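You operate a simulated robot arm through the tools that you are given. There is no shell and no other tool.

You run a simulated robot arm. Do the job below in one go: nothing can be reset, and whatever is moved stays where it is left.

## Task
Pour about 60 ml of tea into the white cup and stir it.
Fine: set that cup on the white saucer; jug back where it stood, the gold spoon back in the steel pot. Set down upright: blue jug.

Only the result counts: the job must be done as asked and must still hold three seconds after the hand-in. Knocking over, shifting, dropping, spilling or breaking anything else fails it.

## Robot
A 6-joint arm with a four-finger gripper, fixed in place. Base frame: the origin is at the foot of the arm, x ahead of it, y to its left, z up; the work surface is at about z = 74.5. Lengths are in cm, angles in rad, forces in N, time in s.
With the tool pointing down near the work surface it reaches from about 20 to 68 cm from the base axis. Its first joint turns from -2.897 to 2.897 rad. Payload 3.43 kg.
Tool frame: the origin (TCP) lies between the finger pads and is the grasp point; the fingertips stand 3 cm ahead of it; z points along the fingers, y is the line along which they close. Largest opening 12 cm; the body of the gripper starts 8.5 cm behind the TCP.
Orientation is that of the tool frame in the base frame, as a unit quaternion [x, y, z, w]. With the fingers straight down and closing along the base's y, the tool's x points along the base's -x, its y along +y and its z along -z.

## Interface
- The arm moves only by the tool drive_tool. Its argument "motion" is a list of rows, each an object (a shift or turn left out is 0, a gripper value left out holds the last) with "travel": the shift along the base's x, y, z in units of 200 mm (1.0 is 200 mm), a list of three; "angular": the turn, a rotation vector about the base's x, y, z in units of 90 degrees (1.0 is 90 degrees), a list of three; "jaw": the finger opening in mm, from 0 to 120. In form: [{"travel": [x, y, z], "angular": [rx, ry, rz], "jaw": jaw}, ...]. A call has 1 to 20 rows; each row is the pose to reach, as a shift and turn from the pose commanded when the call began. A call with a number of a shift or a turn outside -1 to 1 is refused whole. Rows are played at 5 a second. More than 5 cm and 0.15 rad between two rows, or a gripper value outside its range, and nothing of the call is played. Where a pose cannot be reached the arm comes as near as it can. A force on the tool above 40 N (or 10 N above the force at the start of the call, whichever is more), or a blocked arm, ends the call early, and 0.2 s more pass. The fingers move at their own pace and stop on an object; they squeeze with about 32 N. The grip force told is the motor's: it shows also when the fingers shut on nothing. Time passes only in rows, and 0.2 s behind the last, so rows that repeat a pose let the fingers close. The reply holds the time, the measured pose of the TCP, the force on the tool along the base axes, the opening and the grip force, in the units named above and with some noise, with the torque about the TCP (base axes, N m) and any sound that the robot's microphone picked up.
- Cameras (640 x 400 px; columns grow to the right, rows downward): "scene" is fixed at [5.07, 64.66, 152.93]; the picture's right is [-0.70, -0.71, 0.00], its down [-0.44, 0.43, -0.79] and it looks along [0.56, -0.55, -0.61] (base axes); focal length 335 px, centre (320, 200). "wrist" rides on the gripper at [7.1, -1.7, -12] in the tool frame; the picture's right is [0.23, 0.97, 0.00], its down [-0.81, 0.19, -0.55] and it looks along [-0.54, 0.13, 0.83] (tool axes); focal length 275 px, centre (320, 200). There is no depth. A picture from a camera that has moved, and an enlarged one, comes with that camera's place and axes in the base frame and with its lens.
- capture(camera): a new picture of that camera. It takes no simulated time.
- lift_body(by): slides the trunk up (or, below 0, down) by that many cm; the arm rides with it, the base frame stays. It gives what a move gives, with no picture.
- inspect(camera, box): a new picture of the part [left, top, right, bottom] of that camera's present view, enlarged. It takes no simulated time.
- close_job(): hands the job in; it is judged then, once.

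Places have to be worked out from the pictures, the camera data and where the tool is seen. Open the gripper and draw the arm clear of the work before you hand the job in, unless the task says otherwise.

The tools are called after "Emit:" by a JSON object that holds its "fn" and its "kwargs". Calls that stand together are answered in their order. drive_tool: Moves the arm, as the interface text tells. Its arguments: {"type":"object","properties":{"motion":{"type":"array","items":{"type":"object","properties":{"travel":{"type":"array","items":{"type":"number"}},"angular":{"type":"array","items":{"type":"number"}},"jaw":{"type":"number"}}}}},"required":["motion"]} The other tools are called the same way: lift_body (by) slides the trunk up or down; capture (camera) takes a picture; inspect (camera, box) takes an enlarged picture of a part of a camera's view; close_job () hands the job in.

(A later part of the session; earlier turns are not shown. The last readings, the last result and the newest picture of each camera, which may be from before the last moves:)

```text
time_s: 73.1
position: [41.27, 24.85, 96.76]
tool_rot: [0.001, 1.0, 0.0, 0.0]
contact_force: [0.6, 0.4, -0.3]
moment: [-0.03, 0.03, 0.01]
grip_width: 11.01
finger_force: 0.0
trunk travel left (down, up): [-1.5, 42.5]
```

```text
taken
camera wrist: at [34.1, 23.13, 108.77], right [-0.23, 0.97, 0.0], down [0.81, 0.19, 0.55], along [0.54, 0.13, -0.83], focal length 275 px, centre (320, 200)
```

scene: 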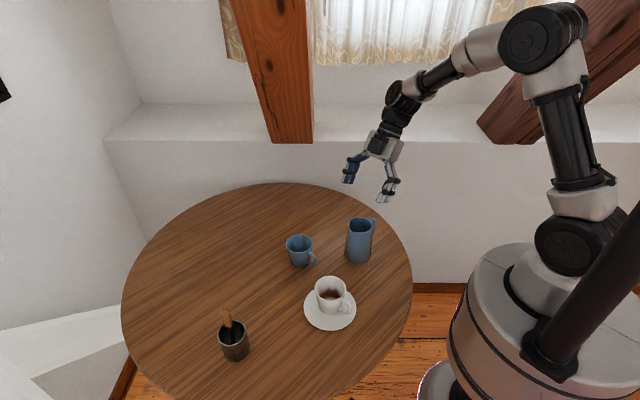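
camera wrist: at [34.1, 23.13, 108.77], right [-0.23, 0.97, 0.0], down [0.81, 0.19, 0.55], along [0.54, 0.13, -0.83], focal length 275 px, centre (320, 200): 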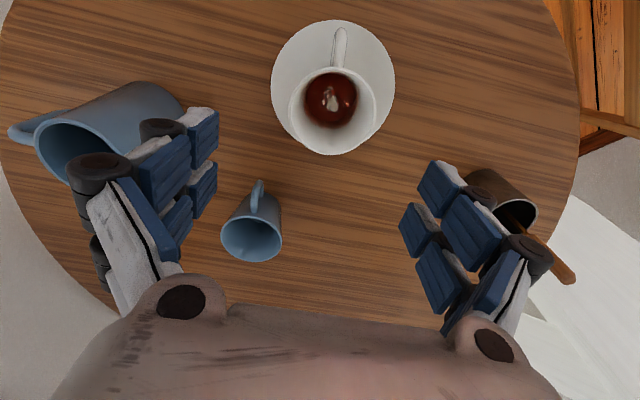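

Now I have a top view of the tea. I enlarge it to measure the level.

Emit:
{"fn": "inspect", "kwargs": {"camera": "wrist", "box": [285, 60, 380, 160]}}

Emit:
{"fn": "inspect", "kwargs": {"camera": "scene", "box": [318, 272, 346, 304]}}

```text
4.00 times, centred on (332, 110) of wrist
camera zoom: at [34.1, 23.13, 108.77], right [-0.23, 0.97, 0.0], down [0.81, 0.19, 0.55], along [0.54, 0.13, -0.83], focal length 1101 px, centre (270, 560)
```

zoom: 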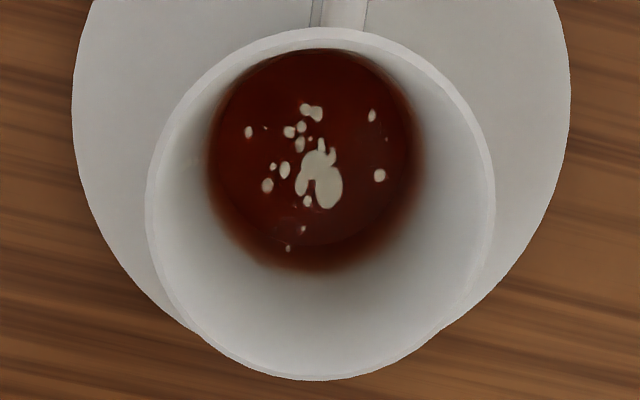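

```text
12.50 times, centred on (332, 288) of scene
camera zoom: at [5.07, 64.66, 152.93], right [-0.7, -0.71, 0.0], down [-0.44, 0.43, -0.79], along [0.56, -0.55, -0.61], focal length 4182 px, centre (170, -900)
```

zoom: 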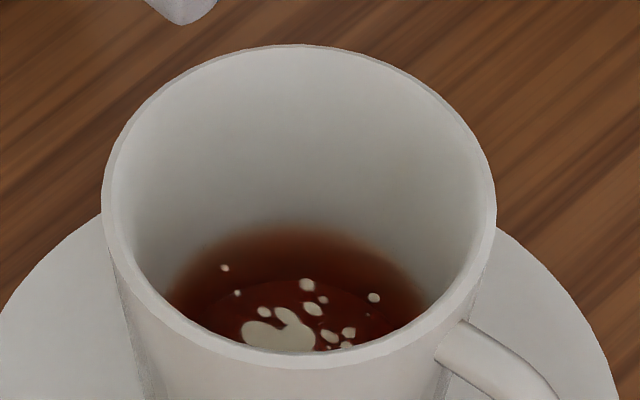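

The tea surface measures r≈2.94 cm at ~2.3–2.5 cm depth, i.e. roughly 55–60 ml, which fits "about 60 ml". Next the spoon: I raise the trunk 5 cm and move toward the pot.

Emit:
{"fn": "lift_body", "kwargs": {"by": 5}}

Emit:
{"fn": "drive_tool", "kwargs": {"motion": [{"travel": [0.03, 0.08, 0], "jaw": 80}, {"travel": [0.07, 0.18, 0]}, {"travel": [0.11, 0.3, 0]}, {"travel": [0.15, 0.42, 0]}, {"travel": [0.2, 0.54, 0]}, {"travel": [0.24, 0.66, 0]}, {"travel": [0.28, 0.78, 0]}, {"travel": [0.31, 0.88, 0]}, {"travel": [0.33, 0.96, 0]}, {"travel": [0.34, 1.0, 0]}, {"travel": [0.34, 1.0, 0]}]}}

Emit:
{"fn": "capture", "kwargs": {"camera": "wrist"}}

Emit:
{"fn": "capture", "kwargs": {"camera": "scene"}}

```text
time_s: 74.0
position: [41.19, 24.83, 101.83]
tool_rot: [0.0, 1.0, 0.0, 0.0]
contact_force: [-0.2, 0.9, 1.0]
moment: [-0.02, -0.02, 0.01]
grip_width: 10.98
finger_force: 0.0
trunk travel left (down, up): [-6.5, 37.5]
```

```text
time_s: 76.5
position: [47.95, 44.86, 101.89]
tool_rot: [0.0, 1.0, 0.0, 0.0]
contact_force: [-0.5, 0.0, -0.2]
moment: [0.0, 0.03, 0.0]
grip_width: 8.02
finger_force: 0.0
trunk travel left (down, up): [-6.5, 37.5]
```

```text
taken
camera wrist: at [40.86, 43.1, 113.84], right [-0.23, 0.97, 0.0], down [0.81, 0.19, 0.55], along [0.54, 0.13, -0.83], focal length 275 px, centre (320, 200)
```

wrist: 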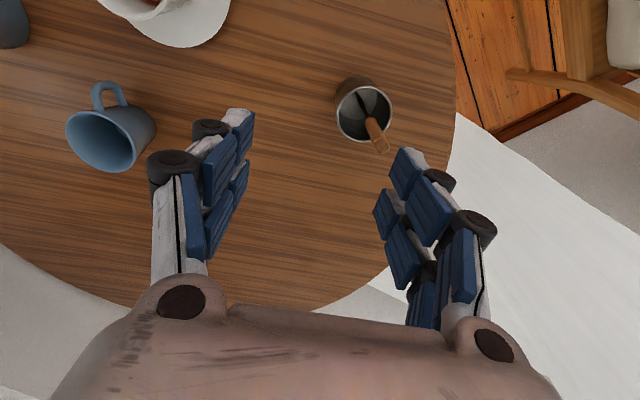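

```text
taken
```

scene: 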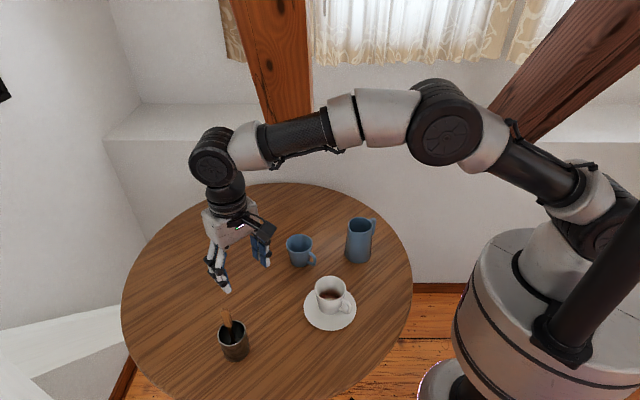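

I enlarge the pot and spoon from here for exact handle placement.

Emit:
{"fn": "inspect", "kwargs": {"camera": "wrist", "box": [325, 65, 405, 165]}}

Emit:
{"fn": "inspect", "kwargs": {"camera": "scene", "box": [205, 300, 260, 370]}}

```text
4.00 times, centred on (365, 115) of wrist
camera zoom: at [40.86, 43.1, 113.84], right [-0.23, 0.97, 0.0], down [0.81, 0.19, 0.55], along [0.54, 0.13, -0.83], focal length 1101 px, centre (140, 540)
```

zoom: 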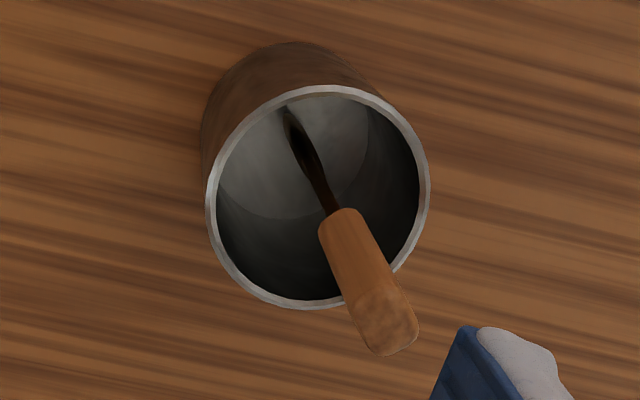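

```text
5.71 times, centred on (232, 335) of scene
camera zoom: at [5.07, 64.66, 152.93], right [-0.7, -0.71, 0.0], down [-0.44, 0.43, -0.79], along [0.56, -0.55, -0.61], focal length 1912 px, centre (820, -571)
```

zoom: 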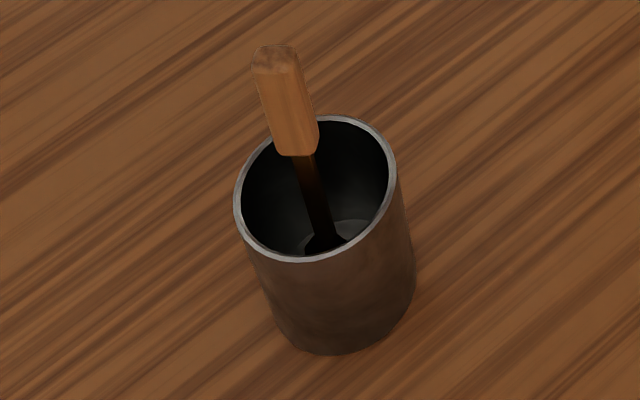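

The spoon stands nearly vertical at about (48.4, 50.2), handle from z≈85.4 to 92. I move directly above it with the jaw at 60 mm.

Emit:
{"fn": "drive_tool", "kwargs": {"motion": [{"travel": [0.005, 0.07, 0], "jaw": 60}, {"travel": [0.012, 0.15, 0]}, {"travel": [0.018, 0.23, 0]}, {"travel": [0.02, 0.265, 0]}, {"travel": [0.02, 0.265, -0.1]}, {"travel": [0.02, 0.265, -0.2]}, {"travel": [0.02, 0.265, -0.25]}, {"travel": [0.02, 0.265, -0.25]}]}}

Emit:
{"fn": "capture", "kwargs": {"camera": "wrist"}}

Emit:
{"fn": "inspect", "kwargs": {"camera": "scene", "box": [170, 220, 290, 370]}}

```text
time_s: 78.2
position: [48.45, 50.14, 96.94]
tool_rot: [0.0, 1.0, -0.001, 0.0]
contact_force: [0.2, 0.1, 0.6]
moment: [0.02, -0.01, 0.0]
grip_width: 5.99
finger_force: 0.0
trunk travel left (down, up): [-6.5, 37.5]
```

```text
taken
camera wrist: at [41.43, 48.57, 108.79], right [-0.23, 0.97, 0.0], down [0.81, 0.19, 0.55], along [0.54, 0.13, -0.83], focal length 275 px, centre (320, 200)
```

wrist: 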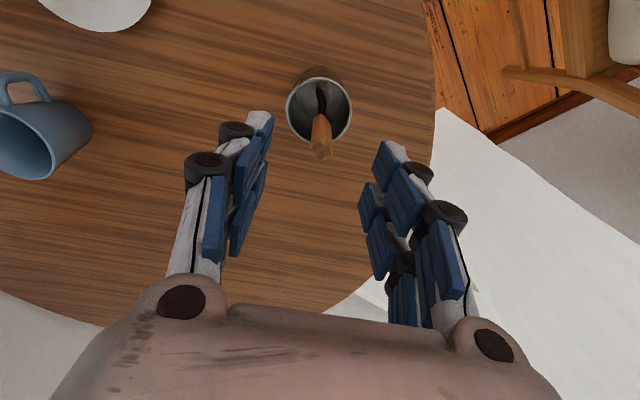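

```text
2.67 times, centred on (230, 295) of scene
camera zoom: at [5.07, 64.66, 152.93], right [-0.7, -0.71, 0.0], down [-0.44, 0.43, -0.79], along [0.56, -0.55, -0.61], focal length 892 px, centre (560, -53)
```

zoom: 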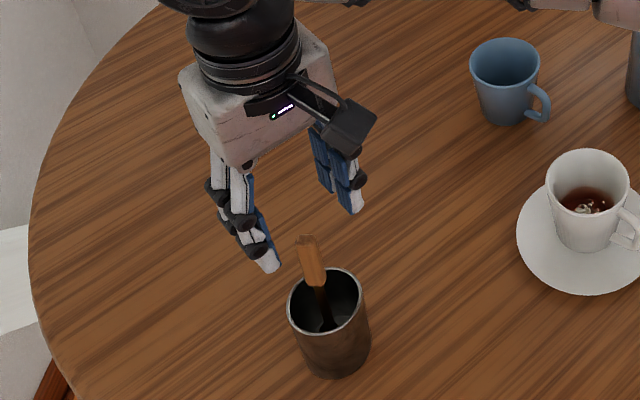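

The handle lies right on the tool axis. I descend to z≈88.8 around it.

Emit:
{"fn": "drive_tool", "kwargs": {"motion": [{"travel": [0, 0, -0.08], "jaw": 60}, {"travel": [0, 0, -0.16]}, {"travel": [0, 0, -0.24]}, {"travel": [0, 0, -0.32]}, {"travel": [0, 0, -0.39]}, {"travel": [0, 0, -0.407]}, {"travel": [0, 0, -0.407]}]}}

Emit:
{"fn": "capture", "kwargs": {"camera": "wrist"}}

Emit:
{"fn": "inspect", "kwargs": {"camera": "scene", "box": [180, 260, 280, 370]}}

```text
time_s: 79.8
position: [48.75, 50.35, 88.63]
tool_rot: [-0.001, 1.0, -0.001, -0.002]
contact_force: [-0.4, 0.4, -0.1]
moment: [-0.03, 0.01, -0.02]
grip_width: 6.01
finger_force: 0.0
out of reach, approached as far as the arm can: row 1, 2, 3, 4, 5, 6, 7
trunk travel left (down, up): [-6.5, 37.5]
```

```text
taken
camera wrist: at [41.65, 48.71, 100.62], right [-0.23, 0.97, 0.0], down [0.81, 0.19, 0.55], along [0.54, 0.13, -0.83], focal length 275 px, centre (320, 200)
```

wrist: 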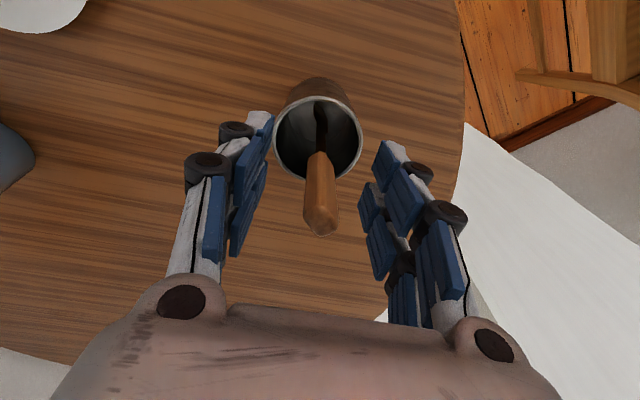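

```text
3.64 times, centred on (230, 315) of scene
camera zoom: at [5.07, 64.66, 152.93], right [-0.7, -0.71, 0.0], down [-0.44, 0.43, -0.79], along [0.56, -0.55, -0.61], focal length 1217 px, centre (647, -218)
```

zoom: 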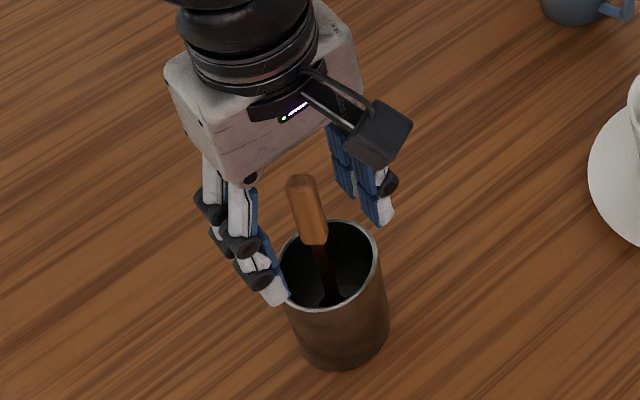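

The arm reports it's at the edge of reach here; it sits ~0.4 cm off in x. I nudge inward and see whether it follows.

Emit:
{"fn": "drive_tool", "kwargs": {"motion": [{"travel": [-0.01, -0.005, 0], "jaw": 60}, {"travel": [-0.02, -0.01, 0]}, {"travel": [-0.02, -0.01, 0]}]}}

```text
time_s: 80.7
position: [48.56, 50.39, 88.71]
tool_rot: [0.001, 1.0, -0.002, -0.001]
contact_force: [0.1, -0.3, 0.3]
moment: [-0.01, -0.01, 0.02]
grip_width: 6.02
finger_force: 0.0
out of reach, approached as far as the arm can: row 2, 3
trunk travel left (down, up): [-6.5, 37.5]
```

The arm is near its straight-elbow limit at this height. I go back up 8 cm with the arm, then use the trunk to come down instead, which keeps the elbow bent.

Emit:
{"fn": "drive_tool", "kwargs": {"motion": [{"travel": [-0.005, -0.005, 0.08], "jaw": 60}, {"travel": [0.0, 0, 0.16]}, {"travel": [0.015, 0.005, 0.24]}, {"travel": [0.015, 0.005, 0.32]}, {"travel": [0.015, 0.005, 0.4]}, {"travel": [0.015, 0.005, 0.4]}]}}

Emit:
{"fn": "capture", "kwargs": {"camera": "wrist"}}

```text
time_s: 82.0
position: [48.66, 50.45, 96.7]
tool_rot: [0.0, 1.0, 0.0, 0.0]
contact_force: [0.2, -0.3, -0.5]
moment: [0.0, 0.01, 0.0]
grip_width: 6.01
finger_force: 0.0
trunk travel left (down, up): [-6.5, 37.5]
```

```text
taken
camera wrist: at [41.55, 48.81, 108.68], right [-0.23, 0.97, 0.0], down [0.81, 0.19, 0.55], along [0.54, 0.13, -0.83], focal length 275 px, centre (320, 200)
```

wrist: 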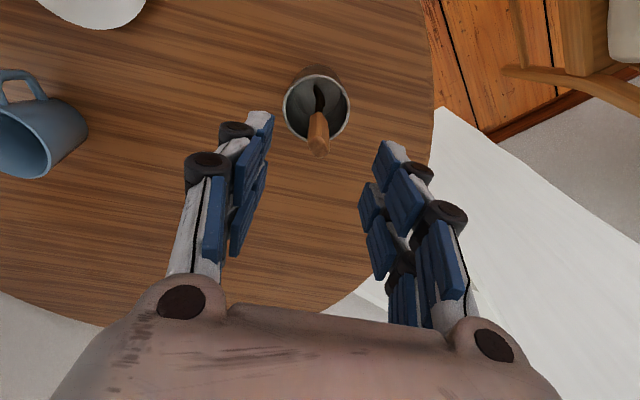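

I zoom to read the handle's offset from the tool axis precisely.

Emit:
{"fn": "inspect", "kwargs": {"camera": "wrist", "box": [280, 60, 360, 165]}}

```text
3.81 times, centred on (320, 112) of wrist
camera zoom: at [41.55, 48.81, 108.68], right [-0.23, 0.97, 0.0], down [0.81, 0.19, 0.55], along [0.54, 0.13, -0.83], focal length 1049 px, centre (320, 533)
```

zoom: 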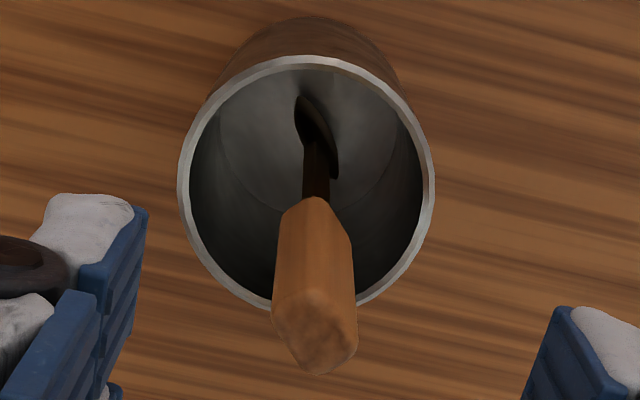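

The handle axis is at about (48.3, 50.4). I shift x by −0.35 cm, then lower the trunk 6 cm so the fingers come down around the handle.

Emit:
{"fn": "drive_tool", "kwargs": {"motion": [{"travel": [-0.01, -0.002, 0], "jaw": 60}, {"travel": [-0.0175, -0.003, 0]}, {"travel": [-0.0175, -0.003, 0]}]}}

Emit:
{"fn": "lift_body", "kwargs": {"by": -6}}

Emit:
{"fn": "capture", "kwargs": {"camera": "wrist"}}

```text
time_s: 82.8
position: [48.45, 50.5, 96.72]
tool_rot: [-0.001, 1.0, 0.001, -0.001]
contact_force: [0.4, -0.3, -0.3]
moment: [0.02, 0.02, 0.0]
grip_width: 5.99
finger_force: 0.0
trunk travel left (down, up): [-6.5, 37.5]
```

```text
time_s: 83.8
position: [48.52, 50.43, 90.78]
tool_rot: [0.0, 1.0, 0.0, 0.0]
contact_force: [-0.4, -1.2, -0.1]
moment: [0.01, -0.04, 0.01]
grip_width: 6.01
finger_force: 0.1
trunk travel left (down, up): [-0.5, 43.5]
```

```text
taken
camera wrist: at [41.34, 48.81, 102.66], right [-0.23, 0.97, 0.0], down [0.81, 0.19, 0.55], along [0.54, 0.13, -0.83], focal length 275 px, centre (320, 200)
```

wrist: 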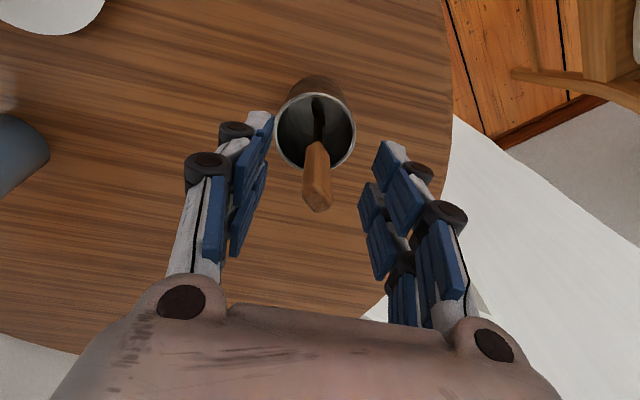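

Fingers straddle the handle. I go down the last 1.5 cm with the arm.

Emit:
{"fn": "drive_tool", "kwargs": {"motion": [{"travel": [-0.005, 0, -0.03], "jaw": 60}, {"travel": [-0.007, 0, -0.06]}, {"travel": [-0.007, 0, -0.075]}, {"travel": [-0.007, 0, -0.075]}]}}

Emit:
{"fn": "inspect", "kwargs": {"camera": "wrist", "box": [230, 80, 410, 260]}}

```text
time_s: 84.8
position: [48.26, 50.61, 89.21]
tool_rot: [0.001, 1.0, -0.001, -0.001]
contact_force: [0.1, -0.1, -0.2]
moment: [0.02, 0.04, -0.01]
grip_width: 6.01
finger_force: 0.0
trunk travel left (down, up): [-0.5, 43.5]
```

```text
2.22 times, centred on (320, 170) of wrist
camera zoom: at [41.25, 48.92, 101.13], right [-0.23, 0.97, 0.0], down [0.81, 0.19, 0.55], along [0.54, 0.13, -0.83], focal length 612 px, centre (320, 267)
```

zoom: 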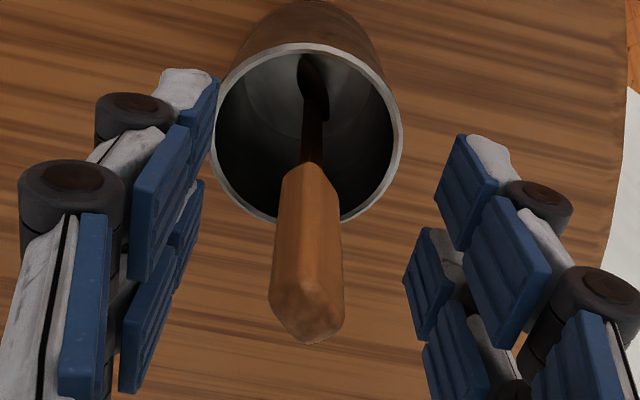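

The handle sits ~0.3 cm toward −y of the tool axis. I nudge y and x slightly, then close gently.

Emit:
{"fn": "drive_tool", "kwargs": {"motion": [{"travel": [-0.003, -0.008, 0], "jaw": 60}, {"travel": [-0.005, -0.015, 0], "jaw": 50}, {"travel": [-0.005, -0.015, 0], "jaw": 40}]}}

Emit:
{"fn": "inspect", "kwargs": {"camera": "wrist", "box": [230, 80, 410, 260]}}

```text
time_s: 85.7
position: [48.18, 50.21, 89.06]
tool_rot: [0.0, 1.0, 0.0, 0.001]
contact_force: [-0.2, 0.1, 0.2]
moment: [0.03, -0.01, 0.03]
grip_width: 3.99
finger_force: 0.0
out of reach, approached as far as the arm can: row 1
trunk travel left (down, up): [-0.5, 43.5]
```

```text
2.22 times, centred on (320, 170) of wrist
camera zoom: at [41.09, 48.53, 101.05], right [-0.23, 0.97, 0.0], down [0.81, 0.19, 0.55], along [0.54, 0.13, -0.83], focal length 612 px, centre (320, 267)
```

zoom: 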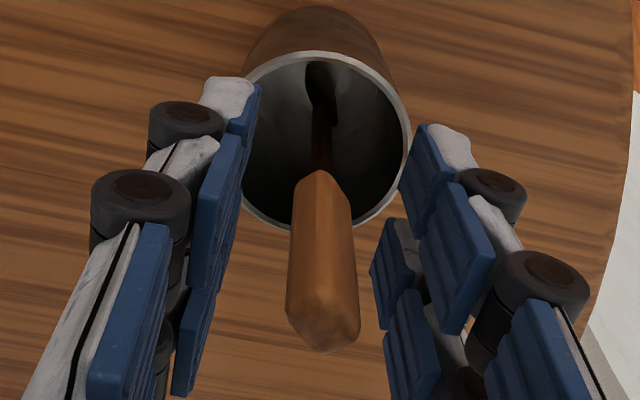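

Now the handle is centred between the fingers. I close on it.

Emit:
{"fn": "drive_tool", "kwargs": {"motion": [{"travel": [0, 0, 0], "jaw": 30}, {"travel": [0, 0, 0], "jaw": 22}, {"travel": [0, 0, 0], "jaw": 16}, {"travel": [0, 0, 0], "jaw": 10}, {"travel": [0, 0, 0], "jaw": 5}, {"travel": [0, 0, 0], "jaw": 2}, {"travel": [0, 0, 0], "jaw": 2}]}}

Emit:
{"fn": "inspect", "kwargs": {"camera": "wrist", "box": [230, 80, 410, 260]}}

Emit:
{"fn": "inspect", "kwargs": {"camera": "scene", "box": [180, 260, 280, 370]}}

```text
time_s: 87.2
position: [48.18, 50.25, 89.14]
tool_rot: [0.0, 1.0, -0.001, 0.0]
contact_force: [0.5, -0.4, -0.9]
moment: [-0.02, 0.01, -0.02]
grip_width: 1.32
finger_force: 32.2
trunk travel left (down, up): [-0.5, 43.5]
```

```text
2.22 times, centred on (320, 170) of wrist
camera zoom: at [41.09, 48.54, 101.05], right [-0.23, 0.97, 0.0], down [0.81, 0.19, 0.55], along [0.54, 0.13, -0.83], focal length 612 px, centre (320, 267)
```

zoom: 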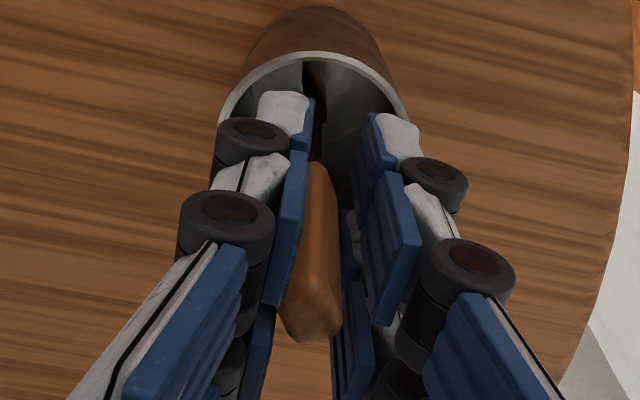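

```text
3.64 times, centred on (230, 315) of scene
camera zoom: at [5.07, 64.66, 152.93], right [-0.7, -0.71, 0.0], down [-0.44, 0.43, -0.79], along [0.56, -0.55, -0.61], focal length 1217 px, centre (647, -218)
```

zoom: 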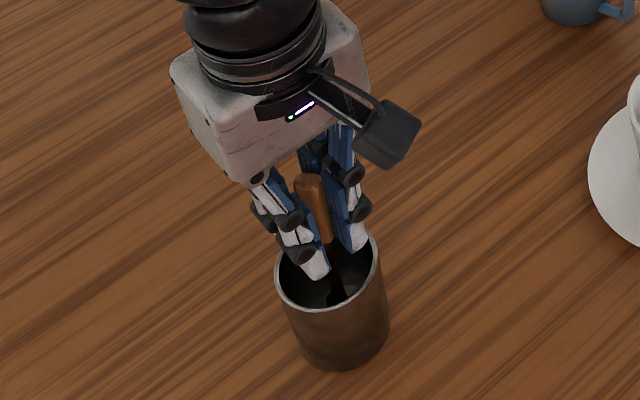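

The spoon handle is gripped (1.32 cm, 32 N). I lift it straight out with the trunk.

Emit:
{"fn": "lift_body", "kwargs": {"by": 3}}

Emit:
{"fn": "capture", "kwargs": {"camera": "wrist"}}

Emit:
{"fn": "inspect", "kwargs": {"camera": "scene", "box": [180, 260, 280, 370]}}

```text
time_s: 88.0
position: [48.2, 50.22, 92.15]
tool_rot: [-0.001, 1.0, 0.0, 0.0]
contact_force: [-0.4, -0.2, -0.2]
moment: [-0.02, 0.05, 0.0]
grip_width: 1.29
finger_force: 31.9
trunk travel left (down, up): [-3.5, 40.5]
```

```text
taken
camera wrist: at [41.1, 48.55, 104.03], right [-0.23, 0.97, 0.0], down [0.81, 0.19, 0.55], along [0.54, 0.13, -0.83], focal length 275 px, centre (320, 200)
```

wrist: 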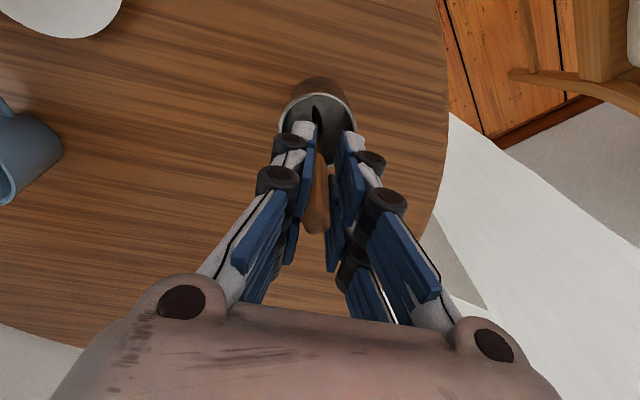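

```text
3.64 times, centred on (230, 315) of scene
camera zoom: at [5.07, 64.66, 152.93], right [-0.7, -0.71, 0.0], down [-0.44, 0.43, -0.79], along [0.56, -0.55, -0.61], focal length 1217 px, centre (647, -218)
```

zoom: 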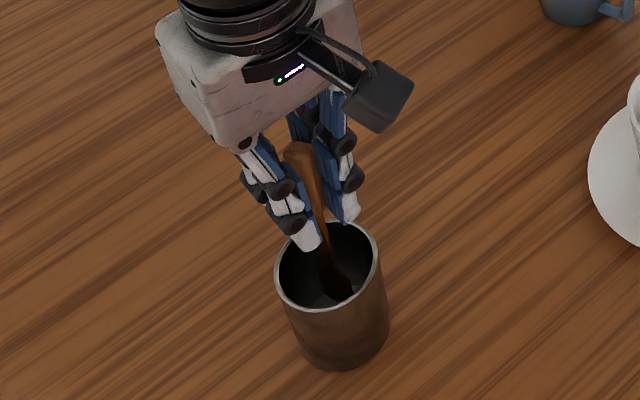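

The spoon is rising; I zoom in to verify it moves with the fingers.

Emit:
{"fn": "inspect", "kwargs": {"camera": "scene", "box": [208, 290, 258, 350]}}

Emit:
{"fn": "inspect", "kwargs": {"camera": "wrist", "box": [260, 70, 380, 250]}}

```text
6.67 times, centred on (233, 320) of scene
camera zoom: at [5.07, 64.66, 152.93], right [-0.7, -0.71, 0.0], down [-0.44, 0.43, -0.79], along [0.56, -0.55, -0.61], focal length 2230 px, centre (900, -600)
```

zoom: 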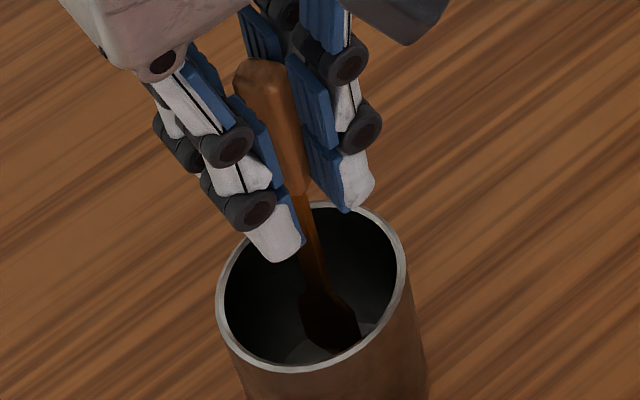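

```text
2.22 times, centred on (320, 160) of wrist
camera zoom: at [41.1, 48.55, 104.03], right [-0.23, 0.97, 0.0], down [0.81, 0.19, 0.55], along [0.54, 0.13, -0.83], focal length 612 px, centre (320, 289)
```

zoom: 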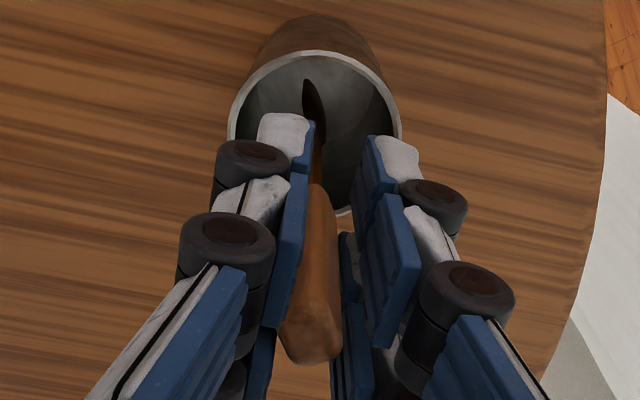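

The spoon is firmly held and unchanged in the grip; its bowl is wide along x (~2.4 cm) and thin along y. I lift the trunk 11 cm more to clear the pot.

Emit:
{"fn": "lift_body", "kwargs": {"by": 11}}

Emit:
{"fn": "capture", "kwargs": {"camera": "scene"}}

Emit:
{"fn": "inspect", "kwargs": {"camera": "scene", "box": [180, 220, 290, 360]}}

```text
time_s: 89.4
position: [48.15, 50.36, 103.05]
tool_rot: [0.0, 1.0, 0.0, 0.0]
contact_force: [-0.1, -0.3, -0.8]
moment: [0.01, 0.0, 0.01]
grip_width: 1.31
finger_force: 32.0
trunk travel left (down, up): [-14.5, 29.5]
```

```text
taken
```

scene: 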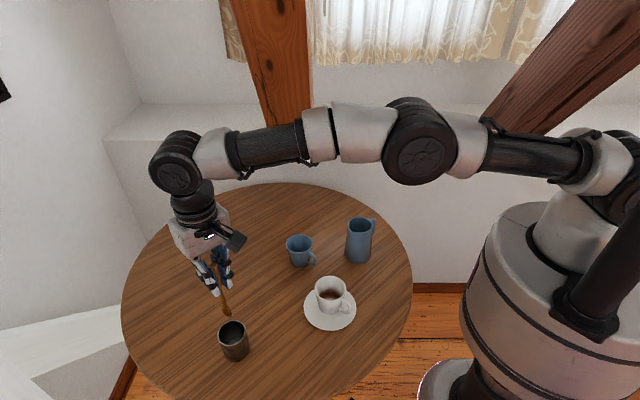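

```text
2.86 times, centred on (235, 290) of scene
camera zoom: at [5.07, 64.66, 152.93], right [-0.7, -0.71, 0.0], down [-0.44, 0.43, -0.79], along [0.56, -0.55, -0.61], focal length 956 px, centre (563, -57)
```

zoom: 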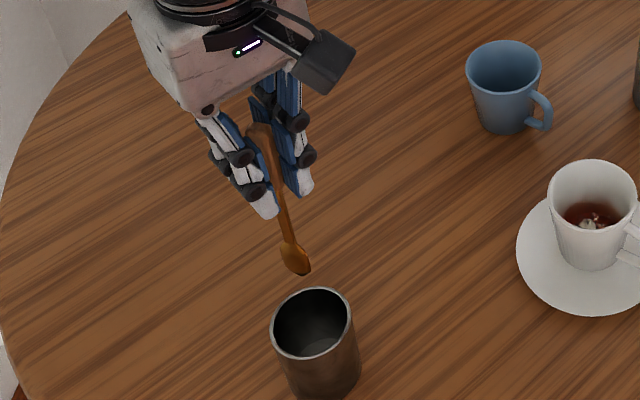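

The spoon hangs vertically, tip about 13.5 cm below the TCP. I carry it toward the cup (tip stays ~6 cm above the cup rim).

Emit:
{"fn": "drive_tool", "kwargs": {"motion": [{"travel": [-0.02, -0.06, 0], "jaw": 2}, {"travel": [-0.05, -0.15, 0]}, {"travel": [-0.08, -0.25, 0]}, {"travel": [-0.11, -0.36, 0]}, {"travel": [-0.14, -0.47, 0]}, {"travel": [-0.18, -0.58, 0]}, {"travel": [-0.21, -0.69, 0]}, {"travel": [-0.24, -0.8, 0]}, {"travel": [-0.27, -0.9, 0]}, {"travel": [-0.29, -0.96, 0]}, {"travel": [-0.3, -1.0, 0]}, {"travel": [-0.3, -1.0, 0]}]}}

Emit:
{"fn": "capture", "kwargs": {"camera": "wrist"}}

Emit:
{"fn": "inspect", "kwargs": {"camera": "scene", "box": [270, 180, 390, 340]}}

```text
time_s: 92.0
position: [42.02, 30.08, 103.04]
tool_rot: [0.0, 1.0, -0.001, -0.001]
contact_force: [0.5, 1.1, -0.4]
moment: [0.04, -0.01, 0.0]
grip_width: 1.26
finger_force: 31.5
trunk travel left (down, up): [-14.5, 29.5]
```

```text
taken
camera wrist: at [34.98, 28.48, 115.06], right [-0.23, 0.97, 0.0], down [0.81, 0.19, 0.55], along [0.54, 0.13, -0.83], focal length 275 px, centre (320, 200)
```

wrist: 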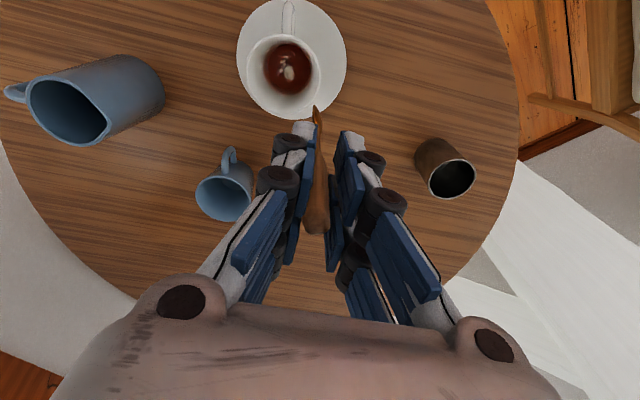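

```text
2.50 times, centred on (330, 260) of scene
camera zoom: at [5.07, 64.66, 152.93], right [-0.7, -0.71, 0.0], down [-0.44, 0.43, -0.79], along [0.56, -0.55, -0.61], focal length 836 px, centre (295, 50)
```

zoom: 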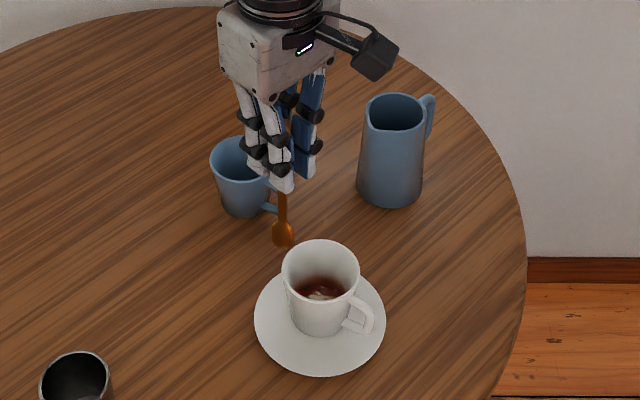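

From the wrist view the tip sits at about (−0.3, −0.33) cm from the TCP, and the cup centre is ≈ (41.05, 25.9). I centre the spoon over the cup.

Emit:
{"fn": "drive_tool", "kwargs": {"motion": [{"travel": [-0.008, -0.05, 0], "jaw": 2}, {"travel": [-0.02, -0.11, 0]}, {"travel": [-0.03, -0.17, 0]}, {"travel": [-0.0345, -0.1915, 0]}, {"travel": [-0.0345, -0.1915, 0]}]}}

Emit:
{"fn": "capture", "kwargs": {"camera": "wrist"}}

Emit:
{"fn": "inspect", "kwargs": {"camera": "scene", "box": [290, 220, 380, 340]}}

```text
time_s: 93.2
position: [41.45, 26.25, 103.09]
tool_rot: [0.0, 1.0, 0.001, 0.0]
contact_force: [-0.3, -0.7, -1.0]
moment: [-0.02, 0.0, 0.01]
grip_width: 1.29
finger_force: 32.3
trunk travel left (down, up): [-14.5, 29.5]
```

```text
taken
camera wrist: at [34.3, 24.66, 115.05], right [-0.23, 0.97, 0.0], down [0.81, 0.19, 0.55], along [0.54, 0.13, -0.83], focal length 275 px, centre (320, 200)
```

wrist: 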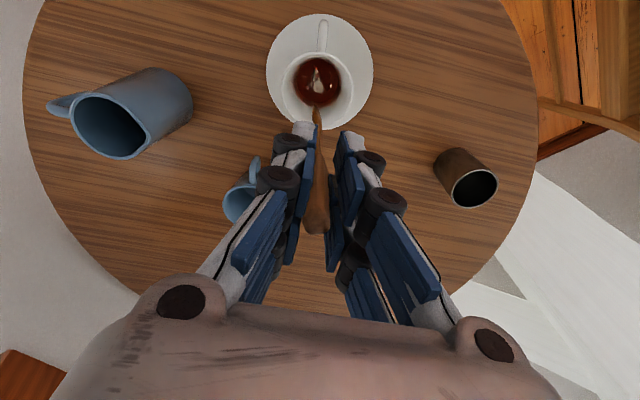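

```text
3.33 times, centred on (335, 280) of scene
camera zoom: at [5.07, 64.66, 152.93], right [-0.7, -0.71, 0.0], down [-0.44, 0.43, -0.79], along [0.56, -0.55, -0.61], focal length 1115 px, centre (270, -67)
```

zoom: 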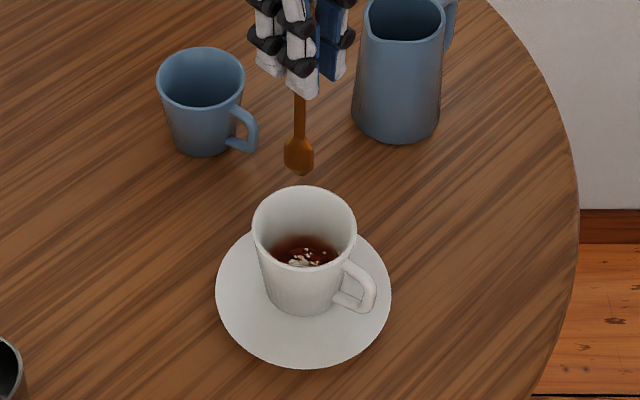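

Both views put the tip ~0.45 cm too far in +x of the cup centre. I correct and lower until the tip is just inside the rim, then check.

Emit:
{"fn": "drive_tool", "kwargs": {"motion": [{"travel": [-0.012, -0.003, -0.03], "jaw": 2}, {"travel": [-0.0225, -0.005, -0.1]}, {"travel": [-0.0225, -0.005, -0.18]}, {"travel": [-0.0225, -0.005, -0.26]}, {"travel": [-0.0225, -0.005, -0.33]}, {"travel": [-0.0225, -0.005, -0.36]}, {"travel": [-0.0225, -0.005, -0.36]}]}}

Emit:
{"fn": "inspect", "kwargs": {"camera": "wrist", "box": [240, 40, 400, 170]}}

Emit:
{"fn": "inspect", "kwargs": {"camera": "scene", "box": [300, 240, 365, 325]}}

```text
time_s: 94.8
position: [40.97, 26.3, 95.83]
tool_rot: [0.0, 1.0, 0.0, 0.0]
contact_force: [-0.5, 0.6, -0.5]
moment: [0.01, -0.01, -0.01]
grip_width: 1.28
finger_force: 32.2
trunk travel left (down, up): [-14.5, 29.5]
```

```text
3.08 times, centred on (320, 105) of wrist
camera zoom: at [33.83, 24.65, 107.77], right [-0.23, 0.97, 0.0], down [0.81, 0.19, 0.55], along [0.54, 0.13, -0.83], focal length 847 px, centre (320, 492)
```

zoom: 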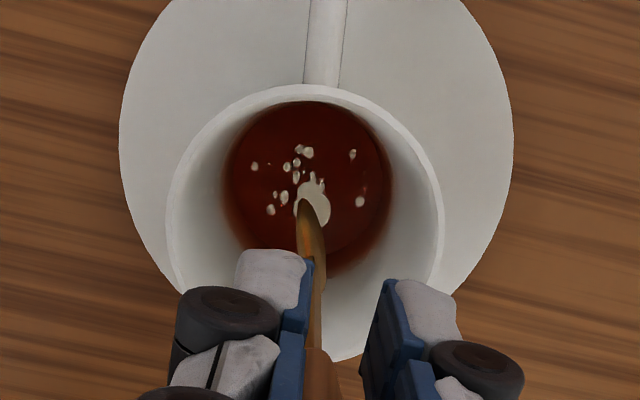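

```text
4.71 times, centred on (332, 282) of scene
camera zoom: at [5.07, 64.66, 152.93], right [-0.7, -0.71, 0.0], down [-0.44, 0.43, -0.79], along [0.56, -0.55, -0.61], focal length 1574 px, centre (261, -188)
```

zoom: 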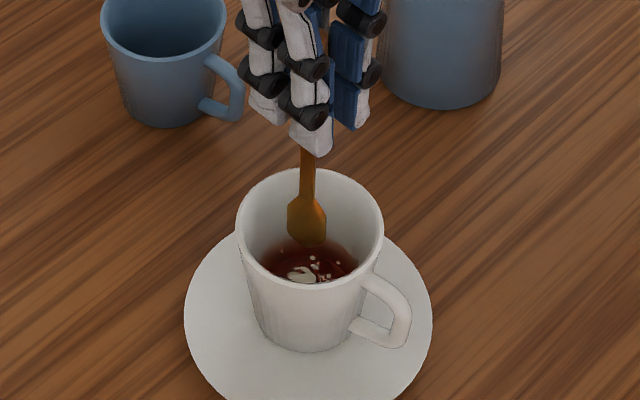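

The tip is inside the cup mouth, within ~0.3 cm of the centre. I correct by (+0.3, −0.2) cm and lower it into the tea, stopping ~1 cm above the bottom.

Emit:
{"fn": "drive_tool", "kwargs": {"motion": [{"travel": [0.008, -0.005, -0.03], "jaw": 2}, {"travel": [0.015, -0.01, -0.09]}, {"travel": [0.015, -0.01, -0.15]}, {"travel": [0.015, -0.01, -0.21]}, {"travel": [0.015, -0.01, -0.25]}, {"travel": [0.015, -0.01, -0.27]}, {"travel": [0.015, -0.01, -0.27]}]}}

Emit:
{"fn": "inspect", "kwargs": {"camera": "wrist", "box": [240, 40, 400, 170]}}

Emit:
{"fn": "inspect", "kwargs": {"camera": "scene", "box": [300, 240, 365, 325]}}

```text
time_s: 96.4
position: [41.46, 26.2, 90.53]
tool_rot: [0.0, 1.0, 0.0, -0.001]
contact_force: [-0.2, 0.3, 0.0]
moment: [0.0, -0.01, -0.04]
grip_width: 1.26
finger_force: 31.3
trunk travel left (down, up): [-14.5, 29.5]
```

```text
3.08 times, centred on (320, 105) of wrist
camera zoom: at [34.31, 24.43, 102.45], right [-0.23, 0.97, 0.0], down [0.81, 0.19, 0.55], along [0.54, 0.13, -0.83], focal length 847 px, centre (320, 492)
```

zoom: 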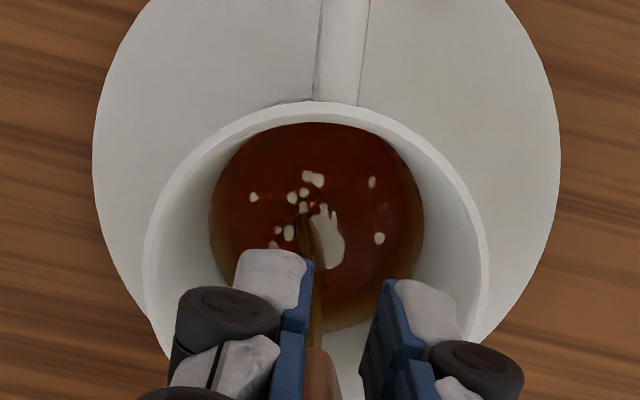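

```text
4.71 times, centred on (332, 282) of scene
camera zoom: at [5.07, 64.66, 152.93], right [-0.7, -0.71, 0.0], down [-0.44, 0.43, -0.79], along [0.56, -0.55, -0.61], focal length 1574 px, centre (261, -188)
```

zoom: 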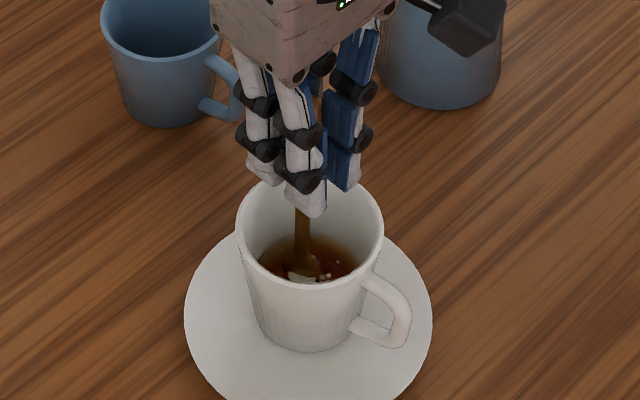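

The spoon tip is in the tea with no contact forces. I centre (+0.3 cm y), dip 0.3 cm more, and stir in gentle circles of 0.9 cm radius.

Emit:
{"fn": "drive_tool", "kwargs": {"motion": [{"travel": [0.0, 0.015, -0.015], "jaw": 2}, {"travel": [0.03, 0.015, -0.015]}, {"travel": [0.045, 0.015, -0.015]}, {"travel": [0.0318, 0.0468, -0.015]}, {"travel": [0.0, 0.06, -0.015]}, {"travel": [-0.0318, 0.0468, -0.015]}, {"travel": [-0.045, 0.015, -0.015]}, {"travel": [-0.0318, -0.0168, -0.015]}, {"travel": [0.0, -0.03, -0.015]}, {"travel": [0.0318, -0.0168, -0.015]}, {"travel": [0.045, 0.015, -0.015]}, {"travel": [0.0318, 0.0468, -0.015]}, {"travel": [0.0, 0.06, -0.015]}, {"travel": [-0.0318, 0.0468, -0.015]}, {"travel": [-0.045, 0.015, -0.015]}, {"travel": [-0.0318, -0.0168, -0.015]}, {"travel": [0.0, -0.03, -0.015]}, {"travel": [0.0318, -0.0168, -0.015]}, {"travel": [0.045, 0.015, -0.015]}, {"travel": [0.02, 0.015, -0.015]}]}}

Emit:
{"fn": "inspect", "kwargs": {"camera": "wrist", "box": [240, 40, 400, 170]}}

Emit:
{"fn": "inspect", "kwargs": {"camera": "scene", "box": [300, 240, 365, 325]}}

```text
time_s: 100.6
position: [41.98, 26.39, 90.27]
tool_rot: [0.0, 1.0, 0.001, 0.002]
contact_force: [3.8, -1.4, 11.6]
moment: [-0.19, -0.63, 0.02]
grip_width: 1.23
finger_force: 31.8
trunk travel left (down, up): [-14.5, 29.5]
```

```text
3.08 times, centred on (320, 105) of wrist
camera zoom: at [34.74, 24.72, 102.2], right [-0.23, 0.97, 0.0], down [0.81, 0.19, 0.56], along [0.54, 0.13, -0.83], focal length 847 px, centre (320, 492)
```

zoom: 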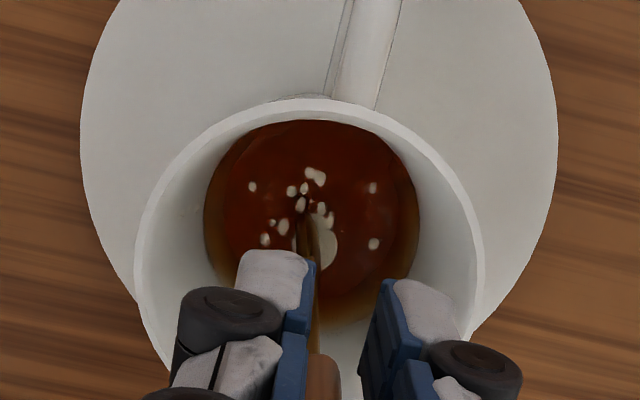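

```text
4.71 times, centred on (332, 282) of scene
camera zoom: at [5.07, 64.66, 152.93], right [-0.7, -0.71, 0.0], down [-0.44, 0.43, -0.79], along [0.56, -0.55, -0.61], focal length 1574 px, centre (261, -188)
```

zoom: 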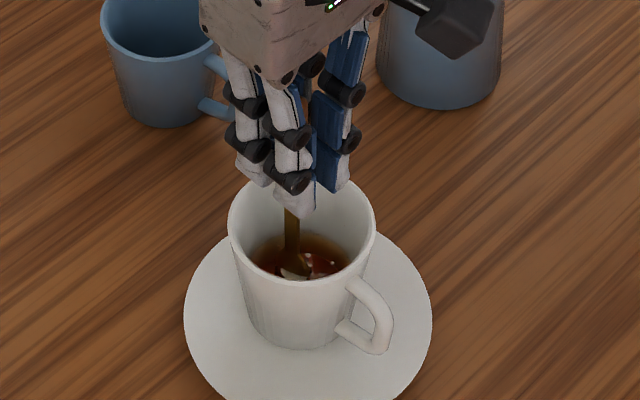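

The spoon tip touched the cup's bottom (11.6 N) and nudged the cup ~0.4 cm on the saucer; nothing spilled. I raise the spoon 0.7 cm to clear the bottom right away.

Emit:
{"fn": "drive_tool", "kwargs": {"motion": [{"travel": [0, 0, 0.015], "jaw": 2}, {"travel": [0, 0, 0.03]}, {"travel": [0, 0, 0.035]}, {"travel": [0, 0, 0.035]}]}}

Emit:
{"fn": "inspect", "kwargs": {"camera": "wrist", "box": [240, 40, 400, 170]}}

Emit:
{"fn": "inspect", "kwargs": {"camera": "scene", "box": [300, 240, 365, 325]}}

```text
time_s: 101.6
position: [41.69, 26.35, 90.91]
tool_rot: [0.0, 1.0, 0.0, 0.0]
contact_force: [0.5, -0.5, -0.4]
moment: [-0.01, 0.0, -0.03]
grip_width: 1.21
finger_force: 32.2
trunk travel left (down, up): [-14.5, 29.5]
```

```text
3.08 times, centred on (320, 105) of wrist
camera zoom: at [34.6, 24.7, 102.88], right [-0.23, 0.97, 0.0], down [0.81, 0.19, 0.55], along [0.54, 0.13, -0.83], focal length 847 px, centre (320, 492)
```

zoom: 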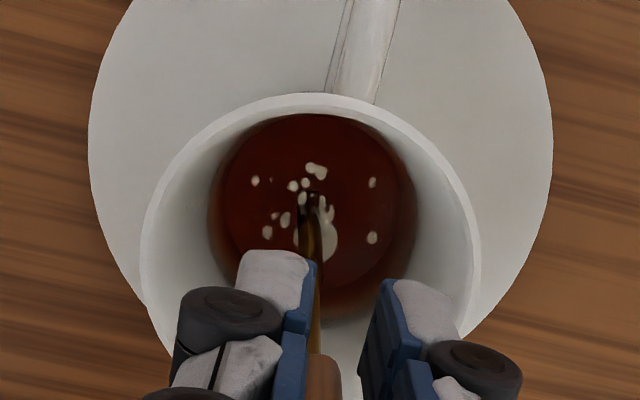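

```text
4.71 times, centred on (332, 282) of scene
camera zoom: at [5.07, 64.66, 152.93], right [-0.7, -0.71, 0.0], down [-0.44, 0.43, -0.79], along [0.56, -0.55, -0.61], focal length 1574 px, centre (261, -188)
```

zoom: 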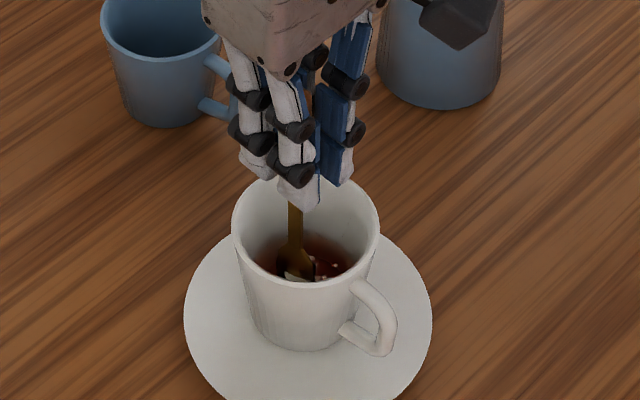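

Contact is gone and the cup stays put. I stir again with the tip clear of the bottom, radius 0.8 cm.

Emit:
{"fn": "drive_tool", "kwargs": {"motion": [{"travel": [0.0, 0.012, 0.01], "jaw": 2}, {"travel": [0.025, 0.012, 0.01]}, {"travel": [0.04, 0.012, 0.01]}, {"travel": [0.0283, 0.0403, 0.01]}, {"travel": [0.0, 0.052, 0.01]}, {"travel": [-0.0283, 0.0403, 0.01]}, {"travel": [-0.04, 0.012, 0.01]}, {"travel": [-0.0283, -0.0163, 0.01]}, {"travel": [0.0, -0.028, 0.01]}, {"travel": [0.0283, -0.0163, 0.01]}, {"travel": [0.04, 0.012, 0.01]}, {"travel": [0.0283, 0.0403, 0.01]}, {"travel": [0.0, 0.052, 0.01]}, {"travel": [-0.0283, 0.0403, 0.01]}, {"travel": [-0.04, 0.012, 0.01]}, {"travel": [-0.0283, -0.0163, 0.01]}, {"travel": [0.0, -0.028, 0.01]}, {"travel": [0.0283, -0.0163, 0.01]}, {"travel": [0.04, 0.012, 0.01]}, {"travel": [0.02, 0.012, 0.01]}]}}

Emit:
{"fn": "inspect", "kwargs": {"camera": "wrist", "box": [240, 40, 400, 170]}}

Emit:
{"fn": "inspect", "kwargs": {"camera": "scene", "box": [300, 240, 365, 325]}}

```text
time_s: 105.8
position: [42.1, 26.54, 90.98]
tool_rot: [0.0, 1.0, 0.0, 0.0]
contact_force: [-0.2, 0.6, 0.1]
moment: [-0.01, 0.01, -0.01]
grip_width: 1.19
finger_force: 32.8
trunk travel left (down, up): [-14.5, 29.5]
```

```text
3.08 times, centred on (320, 105) of wrist
camera zoom: at [35.08, 24.95, 103.05], right [-0.23, 0.97, 0.0], down [0.81, 0.19, 0.55], along [0.54, 0.13, -0.83], focal length 847 px, centre (320, 492)
```

zoom: 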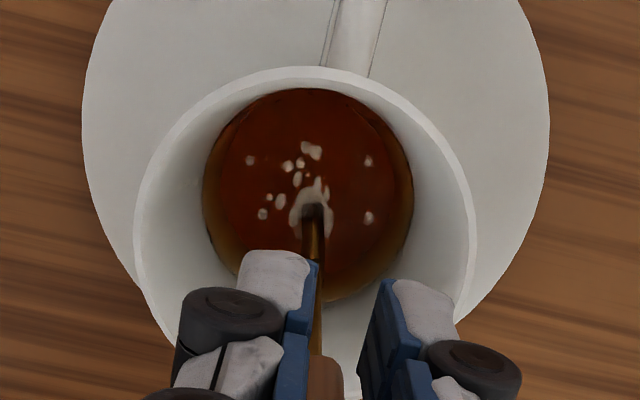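

```text
4.71 times, centred on (332, 282) of scene
camera zoom: at [5.07, 64.66, 152.93], right [-0.7, -0.71, 0.0], down [-0.44, 0.43, -0.79], along [0.56, -0.55, -0.61], focal length 1574 px, centre (261, -188)
```

zoom: 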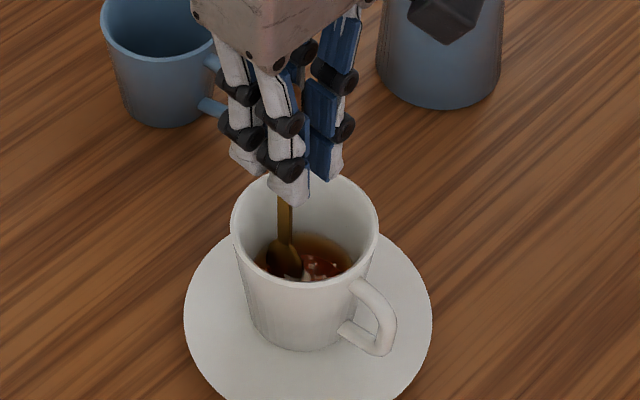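

No contact this time and the cup stayed still. I stir two more turns to be thorough.

Emit:
{"fn": "drive_tool", "kwargs": {"motion": [{"travel": [0.0083, 0.0283, 0], "jaw": 2}, {"travel": [-0.02, 0.045, 0]}, {"travel": [-0.0518, 0.0318, 0]}, {"travel": [-0.065, 0.0, 0]}, {"travel": [-0.0518, -0.0318, 0]}, {"travel": [-0.02, -0.045, 0]}, {"travel": [0.0118, -0.0318, 0]}, {"travel": [0.025, 0.0, 0]}, {"travel": [0.0118, 0.0318, 0]}, {"travel": [-0.02, 0.045, 0]}, {"travel": [-0.0518, 0.0318, 0]}, {"travel": [-0.065, 0.0, 0]}, {"travel": [-0.0518, -0.0318, 0]}, {"travel": [-0.02, -0.045, 0]}, {"travel": [0.0118, -0.0318, 0]}, {"travel": [0.025, 0.0, 0]}, {"travel": [0.0118, 0.0318, 0]}, {"travel": [-0.02, 0.02, 0]}, {"travel": [-0.02, 0.0, 0]}, {"travel": [-0.02, 0.0, 0]}]}}

Emit:
{"fn": "inspect", "kwargs": {"camera": "wrist", "box": [240, 40, 400, 170]}}

Emit:
{"fn": "inspect", "kwargs": {"camera": "scene", "box": [300, 240, 365, 325]}}

```text
time_s: 110.0
position: [41.67, 26.63, 90.98]
tool_rot: [0.0, 1.0, 0.0, 0.001]
contact_force: [0.1, 0.0, -0.7]
moment: [0.0, -0.02, -0.03]
grip_width: 1.16
finger_force: 32.1
trunk travel left (down, up): [-14.5, 29.5]
```

```text
3.08 times, centred on (320, 105) of wrist
camera zoom: at [34.6, 24.97, 103.02], right [-0.23, 0.97, 0.0], down [0.81, 0.19, 0.55], along [0.54, 0.13, -0.83], focal length 847 px, centre (320, 492)
```

zoom: 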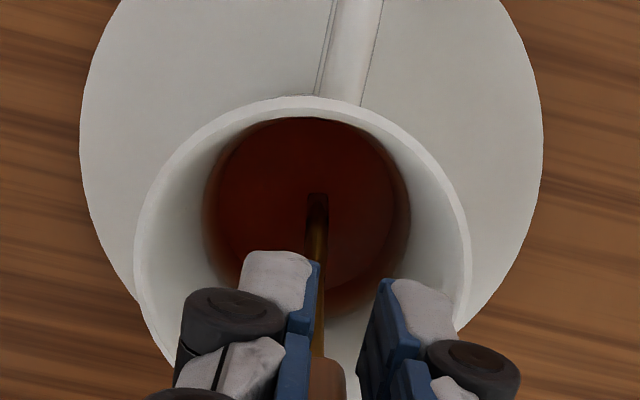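

```text
4.71 times, centred on (332, 282) of scene
camera zoom: at [5.07, 64.66, 152.93], right [-0.7, -0.71, 0.0], down [-0.44, 0.43, -0.79], along [0.56, -0.55, -0.61], focal length 1574 px, centre (261, -188)
```

zoom: 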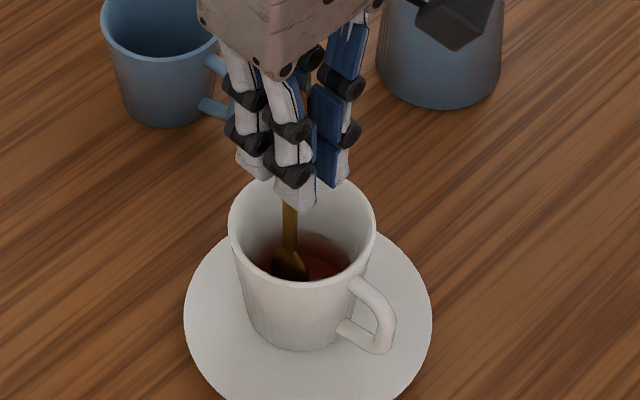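

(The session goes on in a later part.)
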